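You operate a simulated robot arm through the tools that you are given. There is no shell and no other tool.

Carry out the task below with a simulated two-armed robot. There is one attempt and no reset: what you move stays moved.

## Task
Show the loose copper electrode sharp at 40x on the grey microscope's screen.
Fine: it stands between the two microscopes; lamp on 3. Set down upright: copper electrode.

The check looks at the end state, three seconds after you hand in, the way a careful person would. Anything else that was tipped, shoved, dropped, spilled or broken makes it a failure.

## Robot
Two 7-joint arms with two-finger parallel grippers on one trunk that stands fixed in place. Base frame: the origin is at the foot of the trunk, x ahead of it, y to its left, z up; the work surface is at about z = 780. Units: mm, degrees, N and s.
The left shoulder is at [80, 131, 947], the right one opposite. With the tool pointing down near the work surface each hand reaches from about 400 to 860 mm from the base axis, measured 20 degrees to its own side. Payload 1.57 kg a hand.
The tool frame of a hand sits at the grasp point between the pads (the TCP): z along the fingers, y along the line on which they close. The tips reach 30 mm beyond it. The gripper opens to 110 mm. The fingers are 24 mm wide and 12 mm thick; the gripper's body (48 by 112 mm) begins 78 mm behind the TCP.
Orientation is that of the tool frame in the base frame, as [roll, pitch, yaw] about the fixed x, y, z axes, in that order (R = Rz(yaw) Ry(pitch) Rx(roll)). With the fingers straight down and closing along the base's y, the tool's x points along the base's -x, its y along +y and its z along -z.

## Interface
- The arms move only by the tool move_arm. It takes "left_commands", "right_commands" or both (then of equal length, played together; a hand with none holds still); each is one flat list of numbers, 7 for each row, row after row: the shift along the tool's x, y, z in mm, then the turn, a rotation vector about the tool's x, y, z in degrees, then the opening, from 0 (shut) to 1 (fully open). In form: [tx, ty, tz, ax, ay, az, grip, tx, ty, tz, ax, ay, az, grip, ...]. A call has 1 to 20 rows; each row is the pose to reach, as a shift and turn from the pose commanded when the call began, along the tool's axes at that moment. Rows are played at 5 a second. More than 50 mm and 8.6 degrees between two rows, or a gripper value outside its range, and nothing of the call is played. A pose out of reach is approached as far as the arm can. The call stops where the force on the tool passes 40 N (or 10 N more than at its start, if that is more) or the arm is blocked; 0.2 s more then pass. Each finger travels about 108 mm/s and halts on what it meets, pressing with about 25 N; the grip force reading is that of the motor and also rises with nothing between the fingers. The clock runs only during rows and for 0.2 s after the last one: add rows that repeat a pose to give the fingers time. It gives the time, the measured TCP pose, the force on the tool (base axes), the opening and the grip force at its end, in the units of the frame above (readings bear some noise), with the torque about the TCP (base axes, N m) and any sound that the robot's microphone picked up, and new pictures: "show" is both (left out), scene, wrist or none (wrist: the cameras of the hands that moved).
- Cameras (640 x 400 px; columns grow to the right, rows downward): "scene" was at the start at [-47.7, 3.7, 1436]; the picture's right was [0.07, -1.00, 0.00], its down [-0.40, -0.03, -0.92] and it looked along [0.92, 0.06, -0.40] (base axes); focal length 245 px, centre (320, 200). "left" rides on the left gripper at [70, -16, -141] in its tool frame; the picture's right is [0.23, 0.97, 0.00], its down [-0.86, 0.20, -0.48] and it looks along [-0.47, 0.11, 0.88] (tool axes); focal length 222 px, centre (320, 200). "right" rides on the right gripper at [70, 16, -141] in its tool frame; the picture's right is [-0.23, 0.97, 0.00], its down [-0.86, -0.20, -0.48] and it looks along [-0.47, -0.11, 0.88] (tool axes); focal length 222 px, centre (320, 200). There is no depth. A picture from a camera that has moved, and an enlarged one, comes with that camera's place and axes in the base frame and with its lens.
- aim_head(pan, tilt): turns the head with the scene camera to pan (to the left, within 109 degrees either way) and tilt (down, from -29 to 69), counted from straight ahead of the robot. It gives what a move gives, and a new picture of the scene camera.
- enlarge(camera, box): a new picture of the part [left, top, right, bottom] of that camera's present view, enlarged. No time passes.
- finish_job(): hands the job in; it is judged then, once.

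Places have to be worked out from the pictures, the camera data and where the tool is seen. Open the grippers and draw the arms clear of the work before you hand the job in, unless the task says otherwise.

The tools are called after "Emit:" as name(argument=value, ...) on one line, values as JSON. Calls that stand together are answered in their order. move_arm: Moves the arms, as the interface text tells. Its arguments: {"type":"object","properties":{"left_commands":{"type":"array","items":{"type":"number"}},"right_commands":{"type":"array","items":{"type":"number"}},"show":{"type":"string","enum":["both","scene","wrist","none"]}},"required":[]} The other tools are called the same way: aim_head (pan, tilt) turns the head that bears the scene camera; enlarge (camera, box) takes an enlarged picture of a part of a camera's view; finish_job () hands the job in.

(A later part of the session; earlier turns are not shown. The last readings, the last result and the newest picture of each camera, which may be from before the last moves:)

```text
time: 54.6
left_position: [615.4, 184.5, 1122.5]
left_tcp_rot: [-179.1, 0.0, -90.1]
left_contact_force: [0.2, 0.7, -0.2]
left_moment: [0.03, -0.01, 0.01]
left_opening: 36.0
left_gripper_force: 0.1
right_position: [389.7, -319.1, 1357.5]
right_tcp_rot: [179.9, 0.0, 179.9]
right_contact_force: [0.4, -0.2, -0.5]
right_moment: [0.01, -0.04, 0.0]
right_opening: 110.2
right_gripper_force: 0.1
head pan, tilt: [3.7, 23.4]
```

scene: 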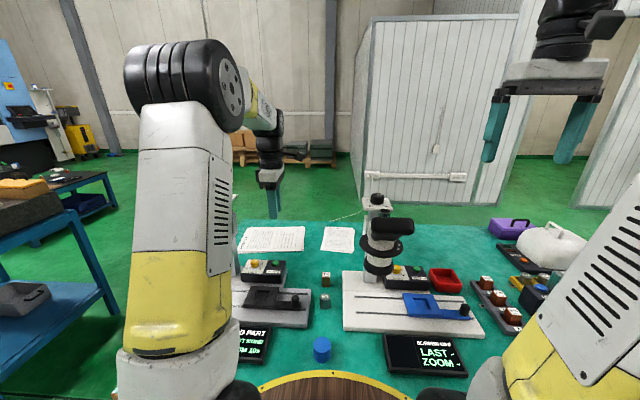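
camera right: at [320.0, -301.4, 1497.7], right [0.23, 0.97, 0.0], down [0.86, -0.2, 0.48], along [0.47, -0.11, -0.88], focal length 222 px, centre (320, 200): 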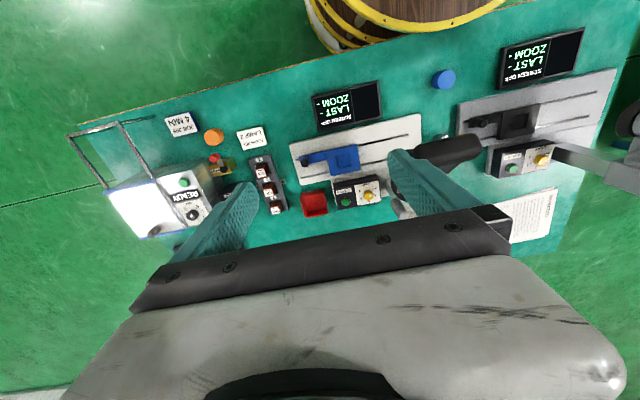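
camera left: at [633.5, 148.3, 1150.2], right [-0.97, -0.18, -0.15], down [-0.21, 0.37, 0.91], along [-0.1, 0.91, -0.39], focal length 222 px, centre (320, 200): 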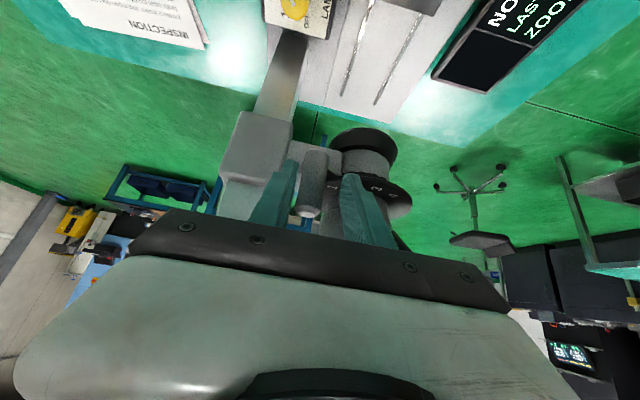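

Good posture now. I'll lean 20° and advance to about 57 mm short of the post.

Emit:
move_arm(left_commands=[0, 0, 0, 0, -7, 0, 0.33, 0, 0, 0, 0, -14, 0, 0.33, 0, 0, 0, 0, -20, 0, 0.33, -26, -1, 12, 0, -20, 0, 0.33, -52, -2, 25, 0, -20, 0, 0.33, -78, -3, 37, 0, -20, 0, 0.33, -78, -3, 37, 0, -20, 0, 0.33], show="both")

Emit:
enlarge(camera="left", box=[220, 120, 400, 240])

```text
time: 56.2
left_position: [620.5, 264.2, 1085.0]
left_tcp_rot: [-179.1, 20.0, -89.9]
left_contact_force: [-0.5, 0.3, 0.2]
left_moment: [-0.02, 0.03, 0.03]
left_opening: 36.3
left_gripper_force: 0.2
right_position: [389.6, -317.0, 1356.7]
right_tcp_rot: [179.9, 0.0, 179.9]
right_contact_force: [-0.4, -0.1, 0.3]
right_moment: [0.0, -0.02, -0.03]
right_opening: 110.2
right_gripper_force: 0.0
head pan, tilt: [3.7, 23.4]
camera left: at [635.0, 149.6, 1195.7], right [-0.97, -0.21, -0.09], down [-0.21, 0.64, 0.74], along [-0.1, 0.74, -0.67], focal length 222 px, centre (320, 200)
```

scene: 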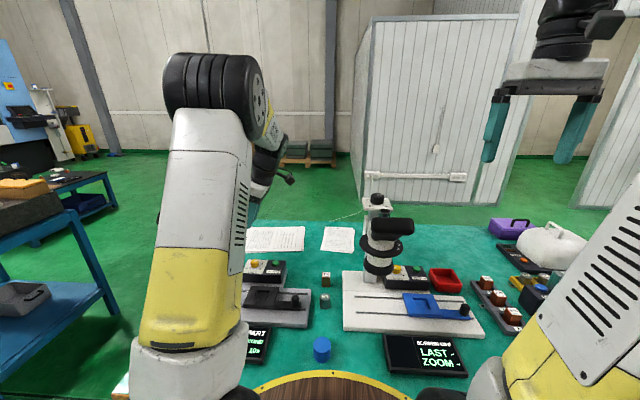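
left: 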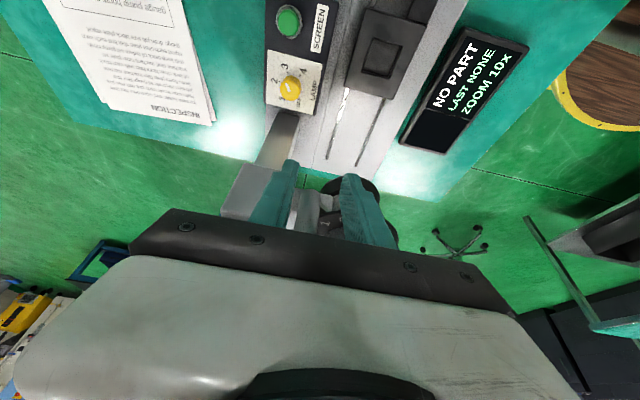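

```text
3.33 times, centred on (310, 180) of left
camera zoom: at [635.0, 149.6, 1195.7], right [-0.97, -0.21, -0.09], down [-0.21, 0.64, 0.74], along [-0.1, 0.74, -0.67], focal length 740 px, centre (353, 267)
```

zoom: 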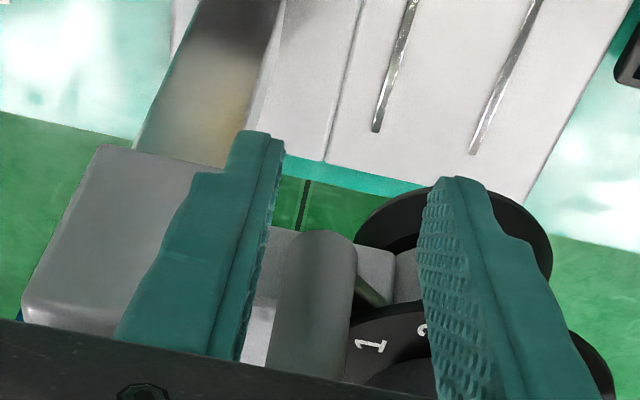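

The post is centred between the fingers at x ≈ 618. I'll advance the remaining 55 mm in +y in steps.

Emit:
move_arm(left_commands=[-10.2, 2, 4.3, 0, 0, 0, 0.33, -20.4, 2.5, 8.7, 0, 0, 0, 0.33, -30.6, 2.5, 13, 0, 0, 0, 0.33, -40.8, 2.5, 17.4, 0, 0, 0, 0.33, -51, 2.5, 21.7, 0, 0, 0, 0.33, -51, 2.5, 21.7, 0, 0, 0, 0.33], show="wrist")

Emit:
enlarge(camera="left", box=[220, 120, 400, 240])

```text
time: 57.6
left_position: [617.0, 319.2, 1084.5]
left_tcp_rot: [-179.1, 20.0, -90.0]
left_contact_force: [0.2, -0.6, -0.6]
left_moment: [0.03, 0.02, 0.01]
left_opening: 36.4
left_gripper_force: 0.0
right_position: [390.0, -317.4, 1356.7]
right_tcp_rot: [-180.0, -0.1, 179.9]
right_contact_force: [-0.2, -0.5, -0.3]
right_moment: [0.01, -0.01, 0.0]
right_opening: 109.9
right_gripper_force: 0.0
head pan, tilt: [3.7, 23.4]
camera left: at [631.7, 204.2, 1193.7], right [-0.97, -0.21, -0.09], down [-0.21, 0.64, 0.74], along [-0.1, 0.74, -0.67], focal length 222 px, centre (320, 200)
```

left: 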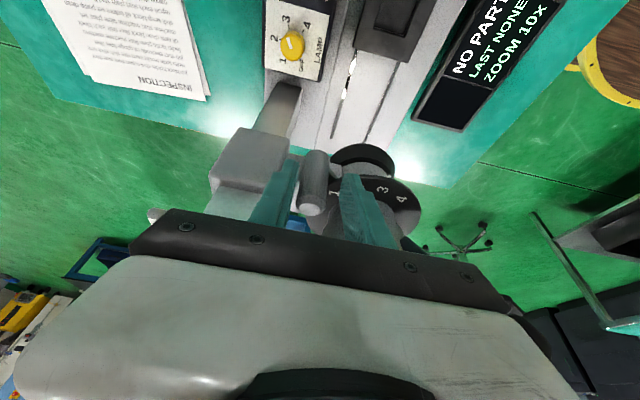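

```text
3.33 times, centred on (310, 180) of left
camera zoom: at [631.7, 204.2, 1193.7], right [-0.97, -0.21, -0.09], down [-0.21, 0.64, 0.74], along [-0.1, 0.74, -0.67], focal length 740 px, centre (353, 267)
```

zoom: 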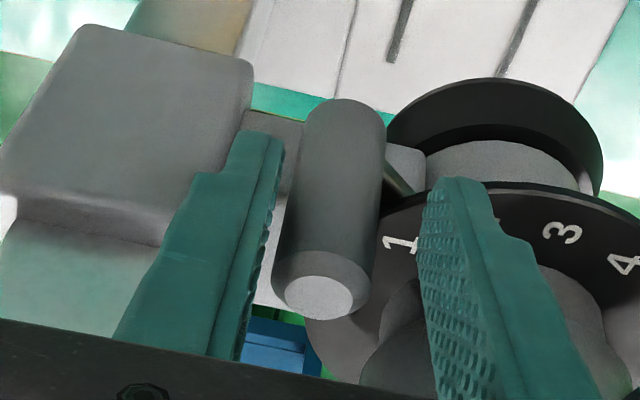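

The fingers straddle the post (post axis ≈ (619, 337)). I'll shift 1.5 mm in x, 2 mm in y and close on it.

Emit:
move_arm(left_commands=[-1.9, -1.5, 0.7, 0, 0, 0, 0.33, -1.9, -1.5, 0.7, 0, 0, 0, 0.25, -1.9, -1.5, 0.7, 0, 0, 0, 0.15, -1.9, -1.5, 0.7, 0, 0, 0, 0.15], show="wrist")

Emit:
enlarge(camera="left", box=[220, 120, 400, 240])

```text
time: 58.6
left_position: [619.8, 320.1, 1085.1]
left_tcp_rot: [-179.0, 20.0, -89.9]
left_contact_force: [7.2, -3.5, 1.8]
left_moment: [-0.12, 0.2, -0.2]
left_opening: 23.4
left_gripper_force: 35.7
right_position: [389.3, -318.7, 1356.5]
right_tcp_rot: [179.9, -0.1, 179.9]
right_contact_force: [0.6, 0.3, -0.6]
right_moment: [0.02, 0.0, 0.01]
right_opening: 109.9
right_gripper_force: 0.1
head pan, tilt: [3.7, 23.4]
camera left: at [634.2, 205.6, 1194.0], right [-0.97, -0.21, -0.09], down [-0.21, 0.64, 0.74], along [-0.09, 0.74, -0.67], focal length 222 px, centre (320, 200)
```

left: 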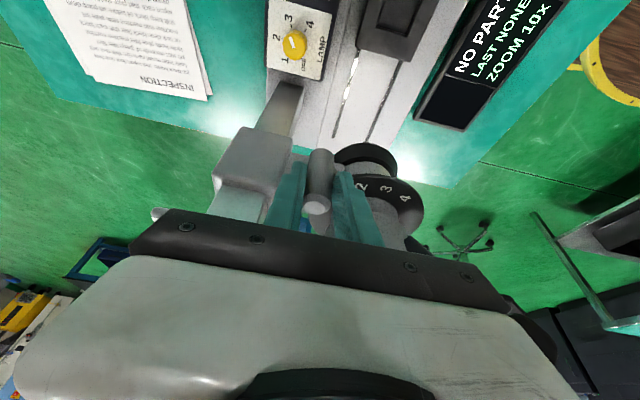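

```text
3.33 times, centred on (310, 180) of left
camera zoom: at [634.2, 205.6, 1194.0], right [-0.97, -0.21, -0.09], down [-0.21, 0.64, 0.74], along [-0.09, 0.74, -0.67], focal length 740 px, centre (353, 267)
```

zoom: 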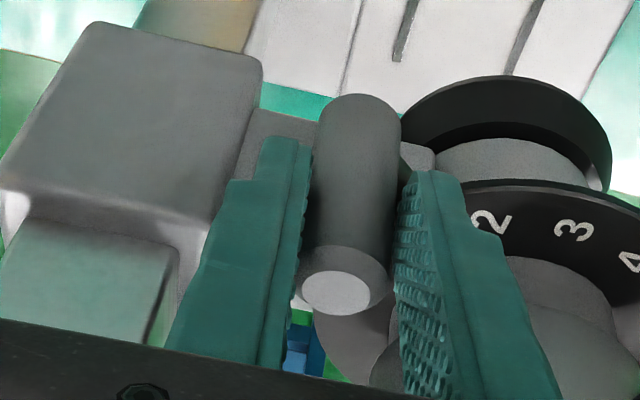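

The lever post is gripped at 23.4 mm. Keeping the hand's orientation (the post can turn in the grip), I'll drag it along the arc around the disc axis toward 2 (about −28°) and see what the screen says.

Emit:
move_arm(left_commands=[3.2, 3.1, -1.2, 0, 0, 0, 0.15, 6.3, 6.4, -2.3, 0, 0, 0, 0.15, 11.7, 13.6, -4.3, 0, 0, 0, 0.15, 16.4, 21.4, -6, 0, 0, 0, 0.15, 20, 29.7, -7.3, 0, 0, 0, 0.15, 20, 29.7, -7.3, 0, 0, 0, 0.15], show="wrist")

Emit:
enlarge(camera="left", box=[220, 120, 400, 240])

Emit:
enlarge(camera="scene", box=[190, 310, 290, 380])

```text
time: 60.0
left_position: [588.7, 299.4, 1083.2]
left_tcp_rot: [-179.1, 20.1, -89.9]
left_contact_force: [8.4, -4.4, 5.9]
left_moment: [0.44, 0.33, -0.53]
left_opening: 23.7
left_gripper_force: 35.5
right_position: [390.2, -318.1, 1356.8]
right_tcp_rot: [180.0, -0.1, 179.9]
right_contact_force: [-0.1, 0.1, 0.5]
right_moment: [-0.02, 0.02, 0.03]
right_opening: 110.0
right_gripper_force: 0.1
head pan, tilt: [3.7, 23.4]
camera left: at [603.8, 184.7, 1193.2], right [-0.97, -0.21, -0.09], down [-0.21, 0.64, 0.74], along [-0.1, 0.74, -0.67], focal length 222 px, centre (320, 200)
```

left: 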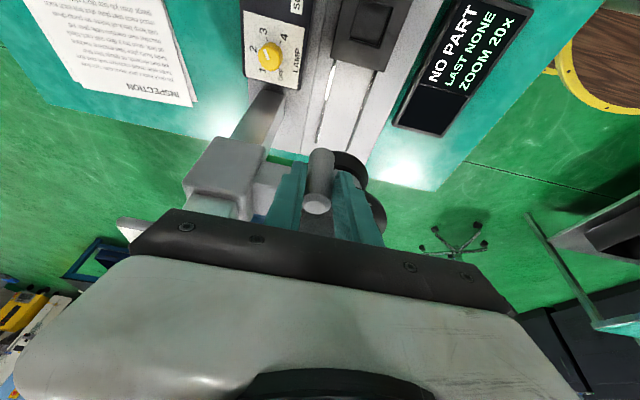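

```text
3.33 times, centred on (310, 180) of left
camera zoom: at [603.8, 184.7, 1193.2], right [-0.97, -0.21, -0.09], down [-0.21, 0.64, 0.74], along [-0.1, 0.74, -0.67], focal length 740 px, centre (353, 267)
```

zoom: 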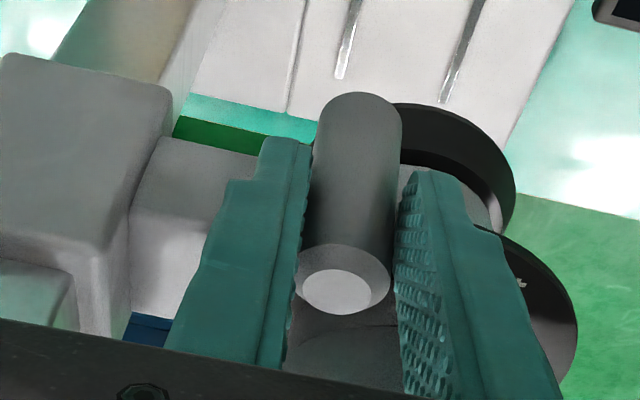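

```text
5.71 times, centred on (240, 345) of scene
camera zoom: at [-47.4, 3.3, 1436.0], right [0.07, -1.0, 0.0], down [-0.4, -0.03, -0.92], along [0.92, 0.06, -0.4], focal length 1400 px, centre (777, -629)
```

zoom: 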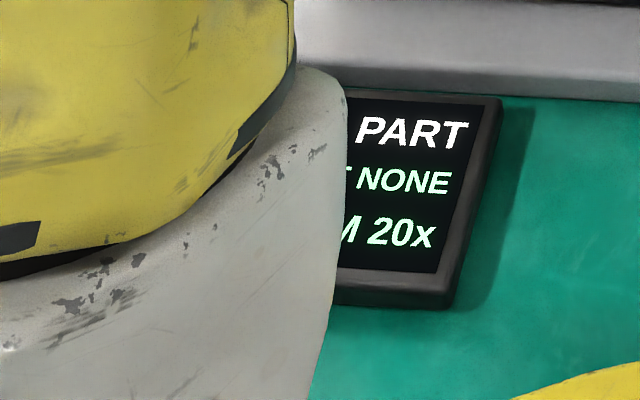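

The screen shows ZOOM 20x, so the lever works as thought. I'll continue along the arc to position 4 (about −123°).

Emit:
move_arm(left_commands=[2.7, 8.8, -1, 0, 0, 0, 0.15, 4.4, 17.8, -1.6, 0, 0, 0, 0.15, 5, 27, -1.8, 0, 0, 0, 0.15, 4.5, 36.2, -1.6, 0, 0, 0, 0.15, 3, 45.3, -1.1, 0, 0, 0, 0.15, 0.5, 54.1, -0.2, 0, 0, 0, 0.15, -3, 62.5, 1.1, 0, 0, 0, 0.15, -6.1, 68.2, 2.2, 0, 0, 0, 0.15, -6.1, 68.2, 2.2, 0, 0, 0, 0.15], show="both")

Emit:
enlarge(camera="left", box=[220, 120, 400, 240])

Emit:
enlarge(camera="scene", box=[190, 310, 290, 380])

```text
time: 62.0
left_position: [522.4, 307.0, 1082.2]
left_tcp_rot: [-179.1, 20.0, -89.8]
left_contact_force: [2.3, -2.7, 1.7]
left_moment: [0.33, 0.68, -0.36]
left_opening: 23.4
left_gripper_force: 35.7
right_position: [390.3, -319.0, 1356.7]
right_tcp_rot: [-180.0, 0.0, 179.9]
right_contact_force: [0.0, 0.3, 0.4]
right_moment: [-0.02, 0.02, -0.02]
right_opening: 110.2
right_gripper_force: 0.0
head pan, tilt: [3.7, 23.4]
camera left: at [535.5, 191.7, 1192.8], right [-0.97, -0.21, -0.09], down [-0.21, 0.64, 0.74], along [-0.1, 0.74, -0.67], focal length 222 px, centre (320, 200)
```

scene: 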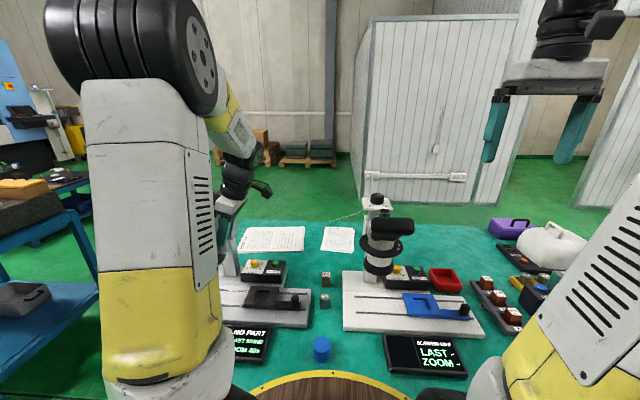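
left: 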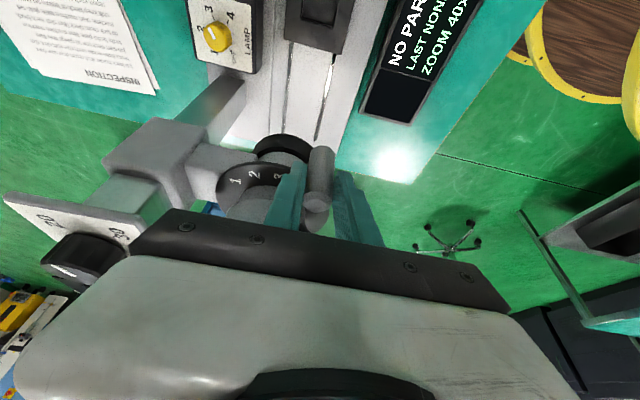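

```text
3.33 times, centred on (310, 180) of left
camera zoom: at [535.5, 191.7, 1192.8], right [-0.97, -0.21, -0.09], down [-0.21, 0.64, 0.74], along [-0.1, 0.74, -0.67], focal length 740 px, centre (353, 267)
```

zoom: 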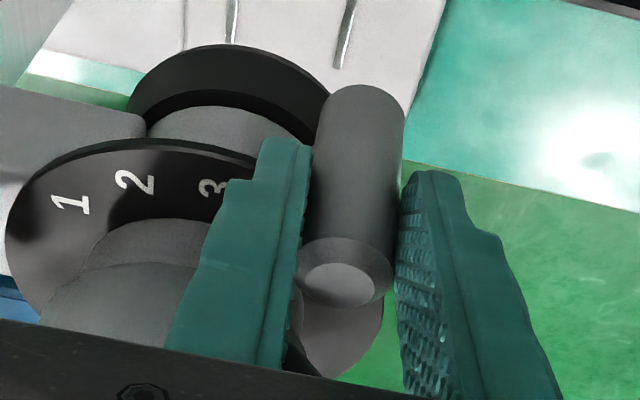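

```text
5.71 times, centred on (240, 345) of scene
camera zoom: at [-47.5, 3.5, 1436.0], right [0.07, -1.0, 0.0], down [-0.4, -0.03, -0.92], along [0.92, 0.06, -0.4], focal length 1400 px, centre (777, -629)
```

zoom: 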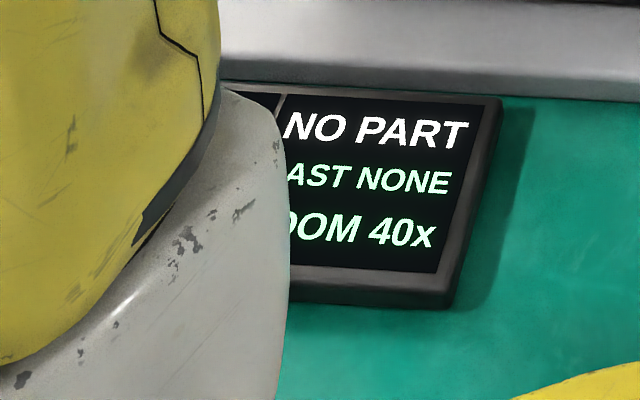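

The screen shows ZOOM 40x. I'll open the fingers, back off along −y and confirm it holds.

Emit:
move_arm(left_commands=[0, 0, 0, 0, 0, 0, 0.3, 0, 0, 0, 0, 0, 0, 0.36, 14, 0, -5, 0, 0, 0, 0.36, 28, 0, -10, 0, 0, 0, 0.36, 56.4, 0, -20.5, 0, 0, 0, 0.36, 90, 0, -40, 0, 0, 0, 0.36, 90, 0, -40, 0, 0, 0, 0.36], show="both")

Emit:
enlarge(camera="left", box=[180, 0, 500, 220])

```text
time: 63.6
left_position: [521.9, 207.4, 1089.5]
left_tcp_rot: [-179.2, 20.0, -89.9]
left_contact_force: [0.9, 0.1, 0.1]
left_moment: [0.03, 0.01, 0.01]
left_opening: 39.6
left_gripper_force: 0.0
right_position: [389.7, -317.6, 1357.4]
right_tcp_rot: [-180.0, 0.0, 179.9]
right_contact_force: [-1.0, 0.0, -1.6]
right_moment: [-0.01, 0.01, 0.0]
right_opening: 109.8
right_gripper_force: 0.0
head pan, tilt: [3.7, 23.4]
camera left: at [536.8, 91.7, 1199.4], right [-0.97, -0.21, -0.09], down [-0.21, 0.64, 0.74], along [-0.1, 0.74, -0.67], focal length 222 px, centre (320, 200)
```

scene: 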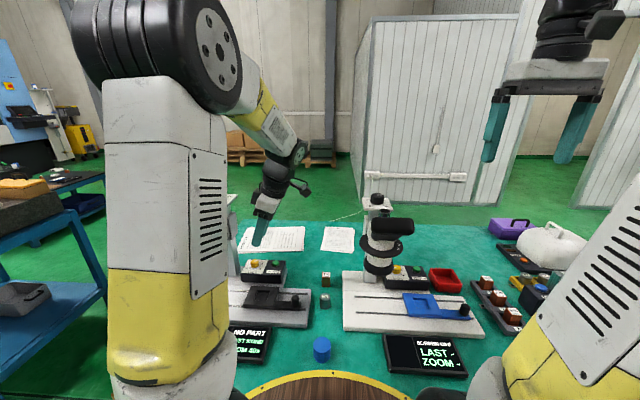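
left: 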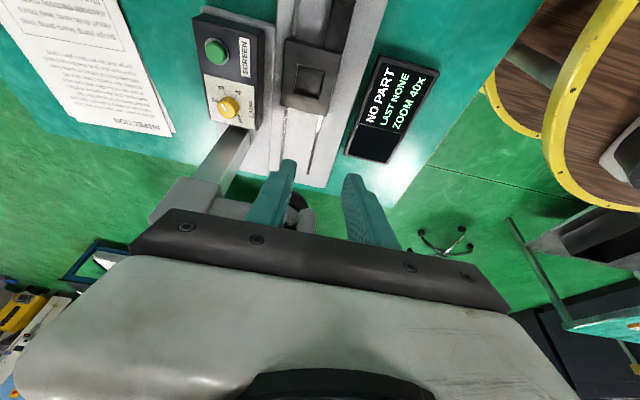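

```text
1.82 times, centred on (340, 110) of left
camera zoom: at [536.8, 91.7, 1199.4], right [-0.97, -0.21, -0.09], down [-0.21, 0.64, 0.74], along [-0.1, 0.74, -0.67], focal length 404 px, centre (284, 364)
```

zoom: 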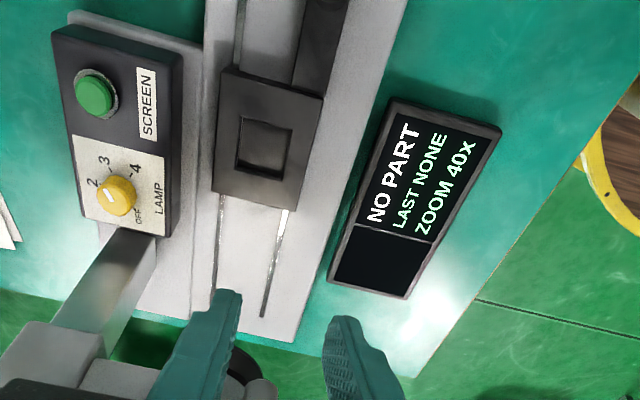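

Zoom 40x holds with the hand away. Next is the electrode: I'll untilt the hand and move over block 926 at about (671, 27), staying high.

Emit:
move_arm(left_commands=[0, 0, 0, 0, 7, 0, 0.5, 0, 0, 0, 0, 14, 0, 0.5, 0, 0, 0, 0, 20, 0, 0.5, 34, -24.5, 7, 0, 20, 0, 0.5, 69, -49, 14, 0, 20, 0, 0.5, 103, -73.7, 21, 0, 20, 0, 0.5, 138, -98, 28, 0, 20, 0, 0.5, 172, -123, 35, 0, 20, 0, 0.5, 207, -147.4, 42, 0, 20, 0, 0.5, 207, -147.4, 42, 0, 20, 0, 0.5], show="both")

Emit:
enlarge(camera="left", box=[220, 60, 420, 210])

```text
time: 65.8
left_position: [670.8, 28.0, 979.4]
left_tcp_rot: [-179.1, -0.1, -90.1]
left_contact_force: [-0.4, 0.0, 0.6]
left_moment: [0.03, 0.02, 0.0]
left_opening: 55.2
left_gripper_force: 0.0
right_position: [390.2, -317.5, 1357.3]
right_tcp_rot: [-179.9, 0.1, 179.9]
right_contact_force: [0.3, 0.7, 0.7]
right_moment: [0.0, -0.02, 0.02]
right_opening: 110.2
right_gripper_force: 0.0
head pan, tilt: [3.7, 23.4]
camera left: at [684.8, -42.8, 1122.4], right [-0.97, -0.22, -0.01], down [-0.2, 0.86, 0.48], along [-0.09, 0.47, -0.88], focal length 222 px, centre (320, 200)
```

scene: 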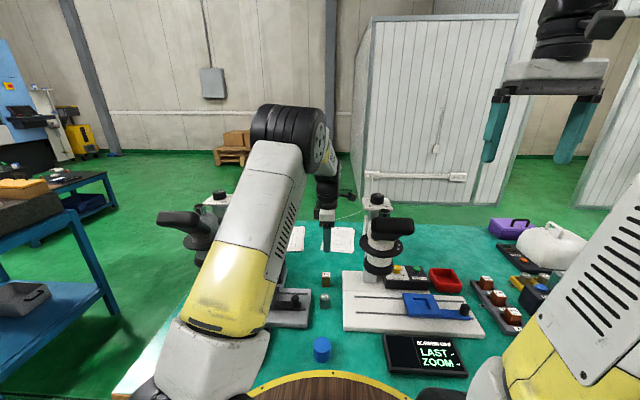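
left: 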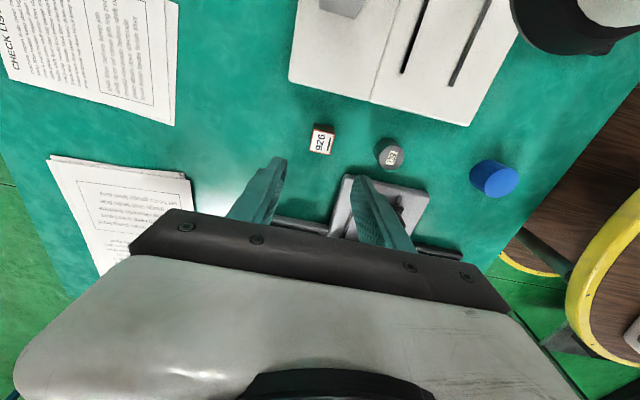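

```text
2.67 times, centred on (320, 135) of left
camera zoom: at [684.8, -42.8, 1122.4], right [-0.97, -0.22, -0.01], down [-0.2, 0.86, 0.48], along [-0.09, 0.47, -0.88], focal length 592 px, centre (320, 373)
```

zoom: 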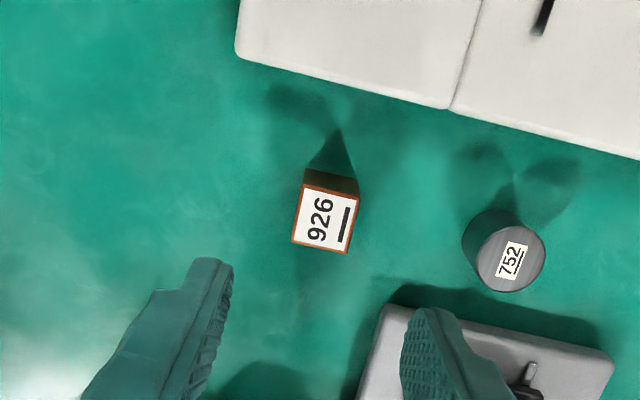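

The electrode's top face spans x 655–684, y 15–44 (29 mm square, aligned with the axes), centre (670, 29.5). I'll lower the open fingers around it to TCP z ≈ 822.

Emit:
move_arm(left_commands=[-1.5, 0.8, 35, 0, 0, 0, 0.5, -1.5, 0.8, 70, 0, 0, 0, 0.5, -1.5, 0.8, 105, 0, 0, 0, 0.5, -1.5, 0.8, 135, 0, 0, 0, 0.5, -1.5, 0.8, 157, 0, 0, 0, 0.5, -1.5, 0.8, 157, 0, 0, 0, 0.5], show="wrist")

Emit:
enlarge(camera="left", box=[220, 90, 420, 240])

```text
time: 67.2
left_position: [670.7, 28.4, 822.7]
left_tcp_rot: [-179.1, 0.0, -90.3]
left_contact_force: [-0.7, -0.1, -1.2]
left_moment: [-0.04, 0.0, -0.02]
left_opening: 55.3
left_gripper_force: 0.0
right_position: [389.8, -317.3, 1358.5]
right_tcp_rot: [-179.9, 0.0, 179.9]
right_contact_force: [0.8, 0.0, -0.2]
right_moment: [0.02, 0.01, 0.02]
right_opening: 110.2
right_gripper_force: 0.1
head pan, tilt: [3.7, 23.4]
camera left: at [684.2, -43.1, 965.2], right [-0.97, -0.22, -0.02], down [-0.2, 0.86, 0.48], along [-0.09, 0.47, -0.88], focal length 222 px, centre (320, 200)
```

left: 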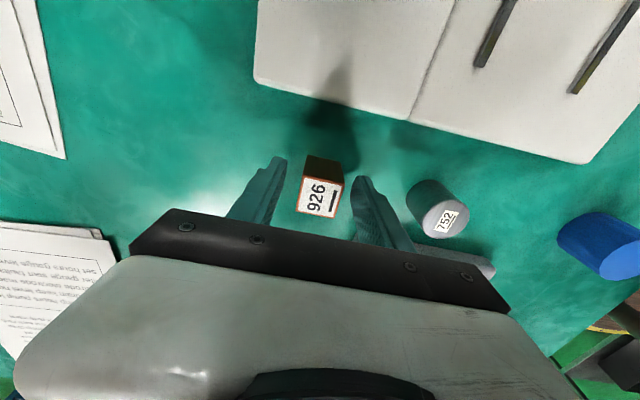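

```text
2.67 times, centred on (320, 165) of left
camera zoom: at [684.2, -43.1, 965.2], right [-0.97, -0.22, -0.02], down [-0.2, 0.86, 0.48], along [-0.09, 0.47, -0.88], focal length 592 px, centre (320, 293)
```

zoom: 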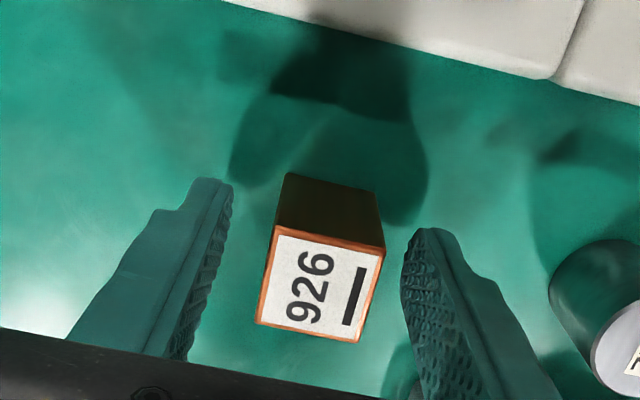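

The block is well between the fingers. I'll take out the 0.9° residual roll so the pads are parallel to its faces, then close.

Emit:
move_arm(left_commands=[0, 0, 0, -0.9, 0, -0.3, 0.5, 0, 0, 0, -0.9, 0, -0.3, 0.35, 0, 0, 0, -0.9, 0, -0.3, 0.2, 0, 0, 0, -0.9, 0, -0.3, 0.2, 0, 0, 0, -0.9, 0, -0.3, 0.2], show="wrist")

Emit:
enlarge(camera="left", box=[220, 90, 420, 240])

```text
time: 68.4
left_position: [669.5, 28.1, 823.5]
left_tcp_rot: [-180.0, 0.0, -89.9]
left_contact_force: [0.3, 0.4, 0.6]
left_moment: [0.02, -0.08, 0.02]
left_opening: 29.9
left_gripper_force: 25.1
right_position: [390.1, -318.4, 1357.3]
right_tcp_rot: [180.0, -0.1, 179.9]
right_contact_force: [0.3, 0.4, 0.5]
right_moment: [-0.03, 0.03, 0.04]
right_opening: 110.0
right_gripper_force: 0.1
head pan, tilt: [3.7, 23.4]
camera left: at [686.4, -42.4, 965.2], right [-0.97, -0.23, 0.0], down [-0.2, 0.85, 0.48], along [-0.11, 0.47, -0.88], focal length 222 px, centre (320, 200)
```

left: 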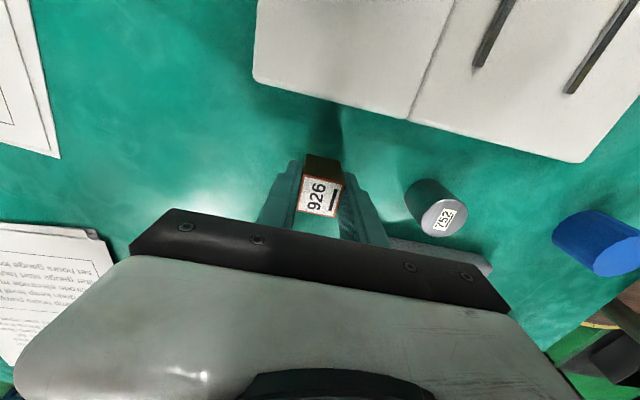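

```text
2.67 times, centred on (320, 165) of left
camera zoom: at [686.4, -42.4, 965.2], right [-0.97, -0.23, 0.0], down [-0.2, 0.85, 0.48], along [-0.11, 0.47, -0.88], focal length 592 px, centre (320, 293)
```

zoom: 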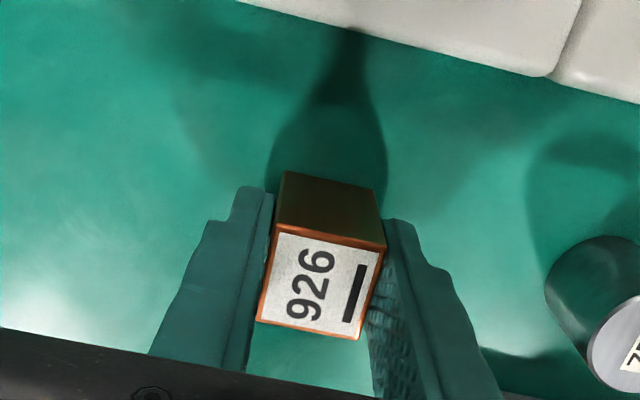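

The electrode is gripped at 29.9 mm. The slide recess works out to x 538–583, y 217–261 (44 mm square, centre ≈ (561, 239)), so there is ±7 mm play. I'll lift the block and carry it above the recess.

Emit:
move_arm(left_commands=[0, 0, -5, 0, 0, 0, 0.2, 0, 0, -30, 0, 0, 0, 0.2, 0, 0, -65, 0, 0, 0, 0.2, 0, 0, -100, 0, 0, 0, 0.2, 0, 0, -130, 0, 0, 0, 0.2, -35, 18, -130, 0, 0, 0, 0.2, -70, 36, -130, 0, 0, 0, 0.2, -105, 54, -130, 0, 0, 0, 0.2, -140, 72, -130, 0, 0, 0, 0.2, -175, 90, -130, 0, 0, 0, 0.2, -211, 108.5, -130, 0, 0, 0, 0.2, -211, 108.5, -130, 0, 0, 0, 0.2], show="both")

Emit:
enlarge(camera="left", box=[220, 60, 440, 240])

Emit:
enlarge(camera="scene", box=[220, 230, 330, 340])

```text
time: 71.0
left_position: [559.8, 239.2, 955.7]
left_tcp_rot: [-180.0, 0.0, -89.9]
left_contact_force: [-0.1, 1.5, -3.2]
left_moment: [-0.04, 0.0, 0.0]
left_opening: 29.9
left_gripper_force: 25.5
right_position: [389.0, -316.7, 1357.1]
right_tcp_rot: [-180.0, 0.1, 180.0]
right_contact_force: [0.4, 0.4, 0.3]
right_moment: [-0.03, 0.02, 0.01]
right_opening: 110.0
right_gripper_force: 0.0
head pan, tilt: [3.7, 23.4]
camera left: at [577.6, 168.9, 1097.4], right [-0.97, -0.23, 0.0], down [-0.2, 0.85, 0.48], along [-0.11, 0.47, -0.88], focal length 222 px, centre (320, 200)
```

scene: 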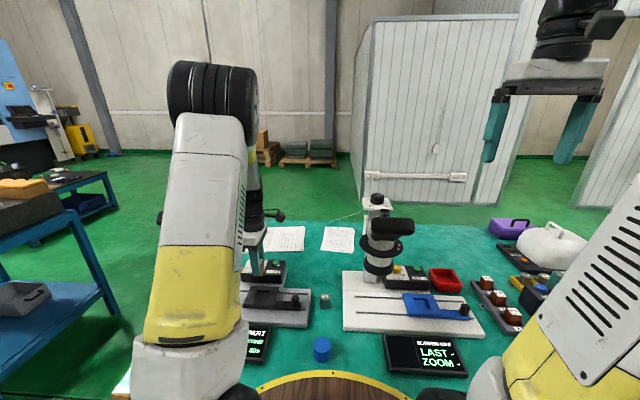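
left: 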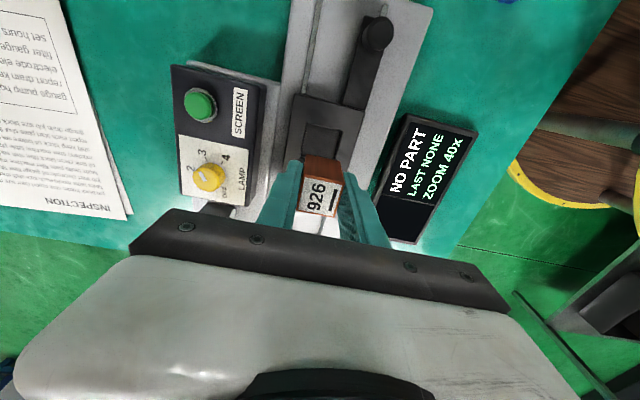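

```text
2.22 times, centred on (330, 150) of left
camera zoom: at [577.6, 168.9, 1097.4], right [-0.97, -0.23, 0.0], down [-0.2, 0.85, 0.48], along [-0.11, 0.47, -0.88], focal length 494 px, centre (298, 311)
```

zoom: 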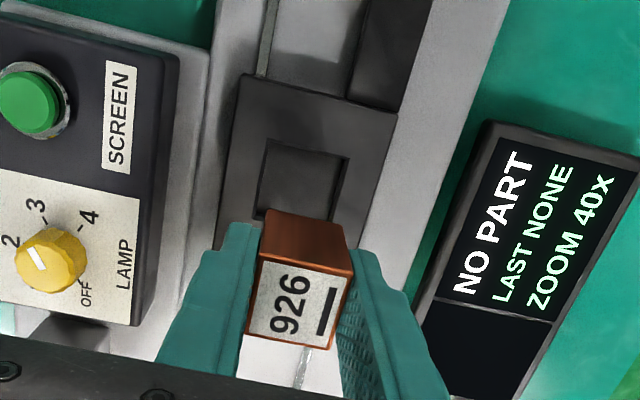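

```text
3.64 times, centred on (275, 285) of scene
camera zoom: at [-47.6, 3.7, 1436.0], right [0.07, -1.0, 0.0], down [-0.4, -0.03, -0.92], along [0.92, 0.06, -0.4], focal length 891 px, centre (484, -109)
```

zoom: 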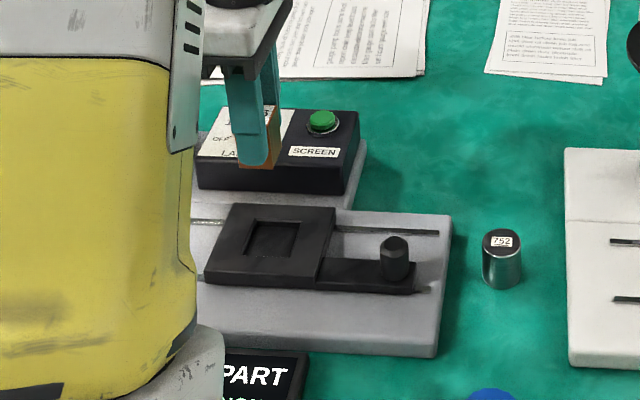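

The alignment looks right: recess spans x 537–583 from y ≈ 217. I'll zoom in on the recess to judge its depth before lowering.

Emit:
enlarge(camera="left", box=[295, 85, 365, 165])

Emit:
enlarge(camera="scene", box=[240, 280, 310, 320])

```text
5.00 times, centred on (330, 125) of left
camera zoom: at [577.6, 168.9, 1097.4], right [-0.97, -0.23, 0.0], down [-0.2, 0.85, 0.48], along [-0.11, 0.47, -0.88], focal length 1111 px, centre (270, 575)
```

zoom: 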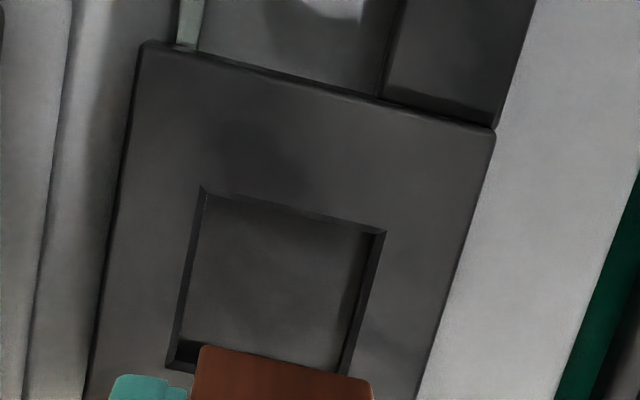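

```text
9.14 times, centred on (275, 300) of scene
camera zoom: at [-47.6, 3.7, 1436.0], right [0.07, -1.0, 0.0], down [-0.4, -0.03, -0.92], along [0.92, 0.06, -0.4], focal length 2239 px, centre (731, -714)
```

zoom: 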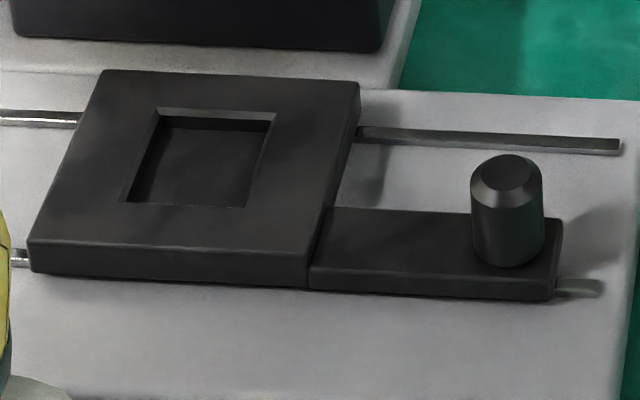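

The recess is shallow (~6 mm) with chamfered edges; its centre is (560.1, 240.2) and the block sits at about (559.8, 240.6). I'll lower to just above the slide.

Emit:
move_arm(left_commands=[0, 0, 30, 0, 0, 0, 0.2, 0, 0, 60, 0, 0, 0, 0.2, 0, 0, 80, 0, 0, 0, 0.2, 0, 0, 88, 0, 0, 0, 0.2, 0, 0, 88, 0, 0, 0, 0.2], show="wrist")

Emit:
enlarge(camera="scene", box=[230, 270, 310, 320])

Emit:
enlarge(camera="left", box=[240, 90, 400, 220])

```text
time: 72.2
left_position: [562.2, 240.8, 867.4]
left_tcp_rot: [179.9, 0.1, -89.8]
left_contact_force: [-0.4, 0.5, -2.8]
left_moment: [-0.03, -0.01, -0.03]
left_opening: 29.9
left_gripper_force: 25.3
right_position: [390.4, -317.3, 1356.8]
right_tcp_rot: [-180.0, 0.0, 179.9]
right_contact_force: [0.0, 0.3, 0.0]
right_moment: [0.0, -0.03, -0.01]
right_opening: 110.0
right_gripper_force: 0.1
head pan, tilt: [3.7, 23.4]
camera left: at [579.1, 169.1, 1008.5], right [-0.97, -0.23, 0.0], down [-0.2, 0.85, 0.48], along [-0.11, 0.47, -0.88], focal length 222 px, centre (320, 200)
```

left: 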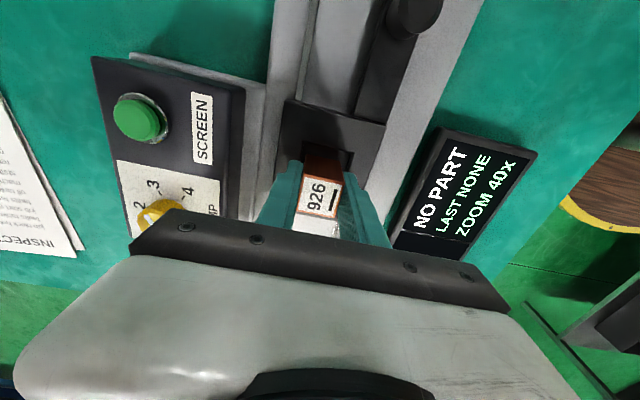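

```text
8.00 times, centred on (270, 295) of scene
camera zoom: at [-47.5, 3.7, 1436.0], right [0.07, -1.0, 0.0], down [-0.4, -0.03, -0.92], along [0.92, 0.06, -0.4], focal length 1959 px, centre (720, -560)
```

zoom: 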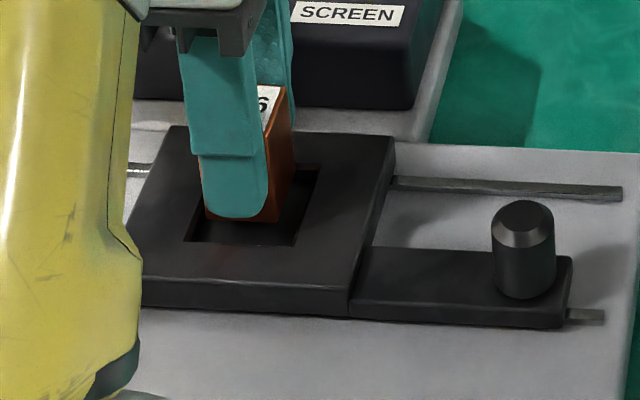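

```text
3.08 times, centred on (320, 155) of left
camera zoom: at [579.1, 169.1, 1008.5], right [-0.97, -0.23, 0.0], down [-0.2, 0.85, 0.48], along [-0.11, 0.47, -0.88], focal length 684 px, centre (320, 338)
```

zoom: 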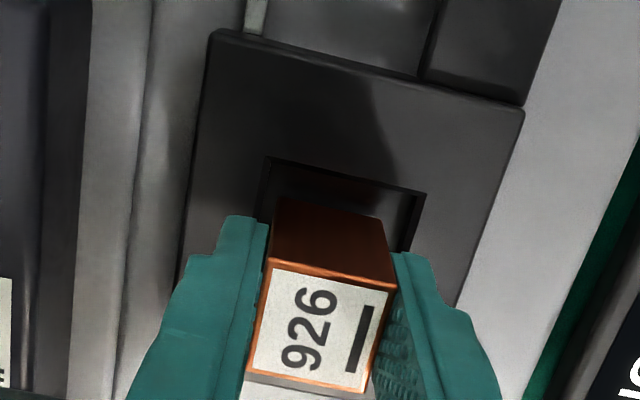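

The block hovers about 2 mm off-centre in each axis; I'll correct by −2.5 mm in x and −1.8 mm in y and lower 9 mm.

Emit:
move_arm(left_commands=[1.8, 2.5, 0, 0, 0, 0, 0.2, 1.8, 2.5, 3, 0, 0, 0, 0.2, 1.8, 2.5, 6, 0, 0, 0, 0.2, 1.8, 2.5, 9, 0, 0, 0, 0.2, 1.8, 2.5, 9, 0, 0, 0, 0.2], show="wrist")

Emit:
enlarge(camera="scene", box=[240, 280, 290, 312])

Emit:
enlarge(camera="left", box=[240, 90, 400, 220])

```text
time: 73.4
left_position: [558.9, 238.1, 858.5]
left_tcp_rot: [-180.0, 0.0, -89.9]
left_contact_force: [-0.6, -0.1, -3.6]
left_moment: [-0.01, -0.02, 0.0]
left_opening: 30.0
left_gripper_force: 25.0
right_position: [389.9, -316.8, 1357.0]
right_tcp_rot: [180.0, 0.0, 179.9]
right_contact_force: [-0.1, -0.2, -0.5]
right_moment: [0.0, 0.03, -0.01]
right_opening: 110.1
right_gripper_force: 0.0
head pan, tilt: [3.7, 23.4]
camera left: at [576.1, 168.2, 1000.3], right [-0.97, -0.23, 0.0], down [-0.2, 0.85, 0.48], along [-0.11, 0.47, -0.88], focal length 222 px, centre (320, 200)
```

left: 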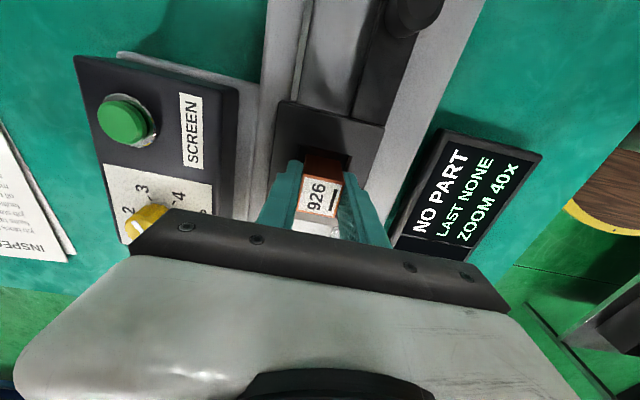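

```text
12.50 times, centred on (265, 296) of scene
camera zoom: at [-47.5, 3.7, 1436.0], right [0.07, -1.0, 0.0], down [-0.4, -0.03, -0.92], along [0.92, 0.06, -0.4], focal length 3061 px, centre (1008, -1000)
```

zoom: 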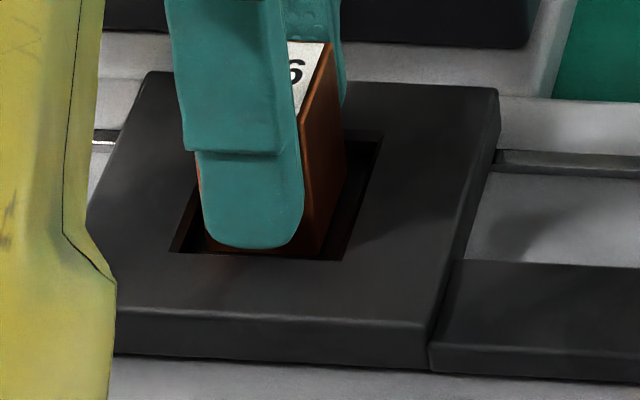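

```text
3.08 times, centred on (320, 155) of left
camera zoom: at [576.1, 168.2, 1000.3], right [-0.97, -0.23, 0.0], down [-0.2, 0.85, 0.48], along [-0.11, 0.47, -0.88], focal length 684 px, centre (320, 338)
```

zoom: 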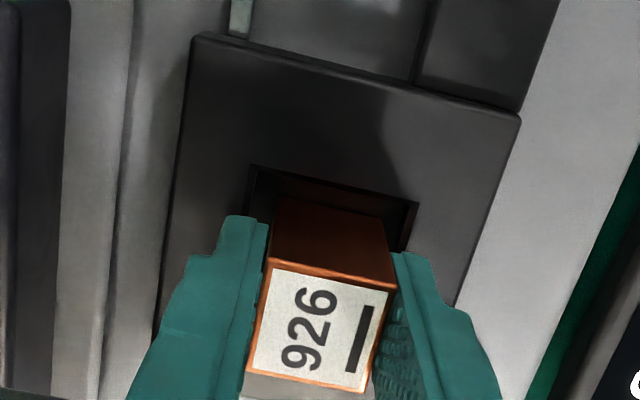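

The block is entering the recess cleanly. I'll continue down in 1 mm steps watching the force.

Emit:
move_arm(left_commands=[0, 0, 1, 0, 0, 0, 0.2, 0, 0, 2, 0, 0, 0, 0.2, 0, 0, 3, 0, 0, 0, 0.2, 0, 0, 3, 0, 0, 0, 0.2], show="none")

Emit:
enlarge(camera="scene", box=[240, 280, 290, 312])

```text
time: 74.4
left_position: [559.3, 237.5, 855.1]
left_tcp_rot: [-179.9, 0.0, -89.9]
left_contact_force: [-1.0, 0.7, 18.7]
left_moment: [-0.03, 0.27, 0.02]
left_opening: 30.0
left_gripper_force: 25.3
right_position: [389.6, -317.9, 1357.1]
right_tcp_rot: [180.0, 0.0, 179.9]
right_contact_force: [-0.9, 0.4, -0.3]
right_moment: [0.01, 0.0, 0.01]
right_opening: 109.9
right_gripper_force: 0.0
head pan, tilt: [3.7, 23.4]
```

```text
12.50 times, centred on (265, 296) of scene
camera zoom: at [-48.2, 3.5, 1436.0], right [0.07, -1.0, 0.0], down [-0.4, -0.03, -0.92], along [0.92, 0.06, -0.4], focal length 3061 px, centre (1008, -1000)
```

zoom: 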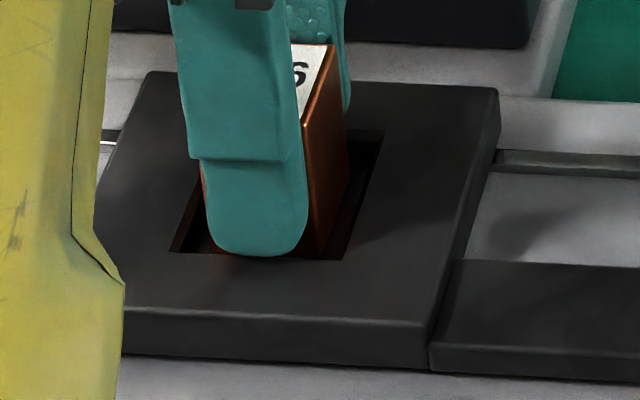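

Contact: about 20 N upward with the block's base at z ≈ 812, i.e. on the recess floor. I'll ease up 1 mm, open the fingers and lift straight off.

Emit:
move_arm(left_commands=[0, 0, -1, 0, 0, 0, 0.2, 0, 0, -1, 0, 0, 0, 0.3, 0, 0, -1, 0, 0, 0, 0.4, 0, 0, -1, 0, 0, 0, 0.45, 0, 0, -10, 0, 0, 0, 0.45, 0, 0, -30, 0, 0, 0, 0.45, 0, 0, -60, 0, 0, 0, 0.45, 0, 0, -90, 0, 0, 0, 0.45], show="both")

Emit:
enlarge(camera="scene", box=[230, 265, 310, 320])

Emit:
enlarge(camera="left", box=[240, 60, 420, 220])

```text
time: 76.2
left_position: [558.6, 241.7, 942.2]
left_tcp_rot: [-180.0, 0.0, -89.8]
left_contact_force: [0.0, -0.5, 0.2]
left_moment: [-0.02, -0.01, 0.05]
left_opening: 49.4
left_gripper_force: 0.2
right_position: [390.7, -318.4, 1357.0]
right_tcp_rot: [-179.9, 0.0, 180.0]
right_contact_force: [0.1, -0.1, -0.2]
right_moment: [-0.01, 0.03, 0.02]
right_opening: 110.0
right_gripper_force: 0.0
head pan, tilt: [3.7, 23.4]
camera left: at [575.0, 169.5, 1084.4], right [-0.97, -0.23, 0.0], down [-0.2, 0.85, 0.48], along [-0.11, 0.47, -0.88], focal length 222 px, centre (320, 200)
```

scene: 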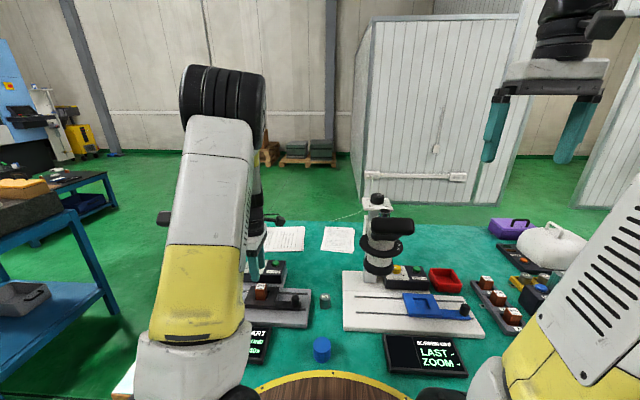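
left: 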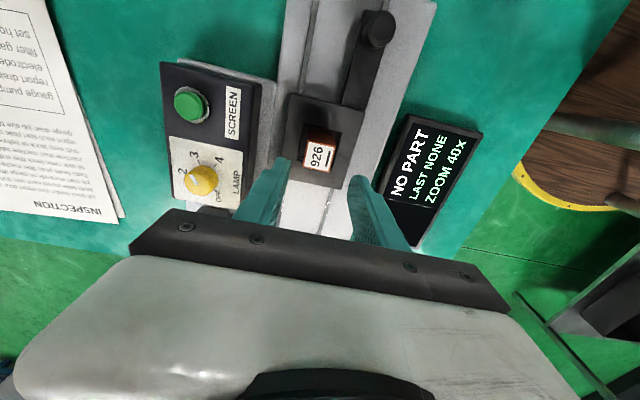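

```text
7.27 times, centred on (270, 292) of scene
camera zoom: at [-47.4, 3.7, 1436.0], right [0.07, -1.0, 0.0], down [-0.4, -0.03, -0.92], along [0.92, 0.06, -0.4], focal length 1781 px, centre (684, -473)
```

zoom: 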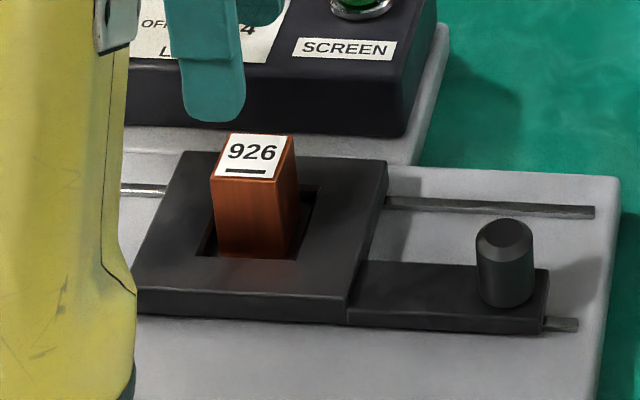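

```text
2.50 times, centred on (330, 140) of left
camera zoom: at [575.0, 169.5, 1084.4], right [-0.97, -0.23, 0.0], down [-0.2, 0.85, 0.48], along [-0.11, 0.47, -0.88], focal length 555 px, centre (295, 350)
```

zoom: 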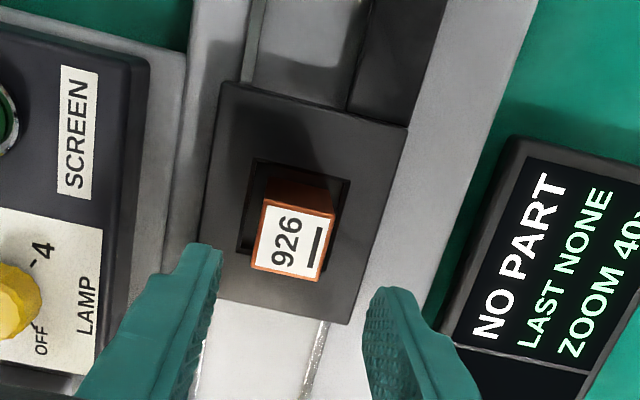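

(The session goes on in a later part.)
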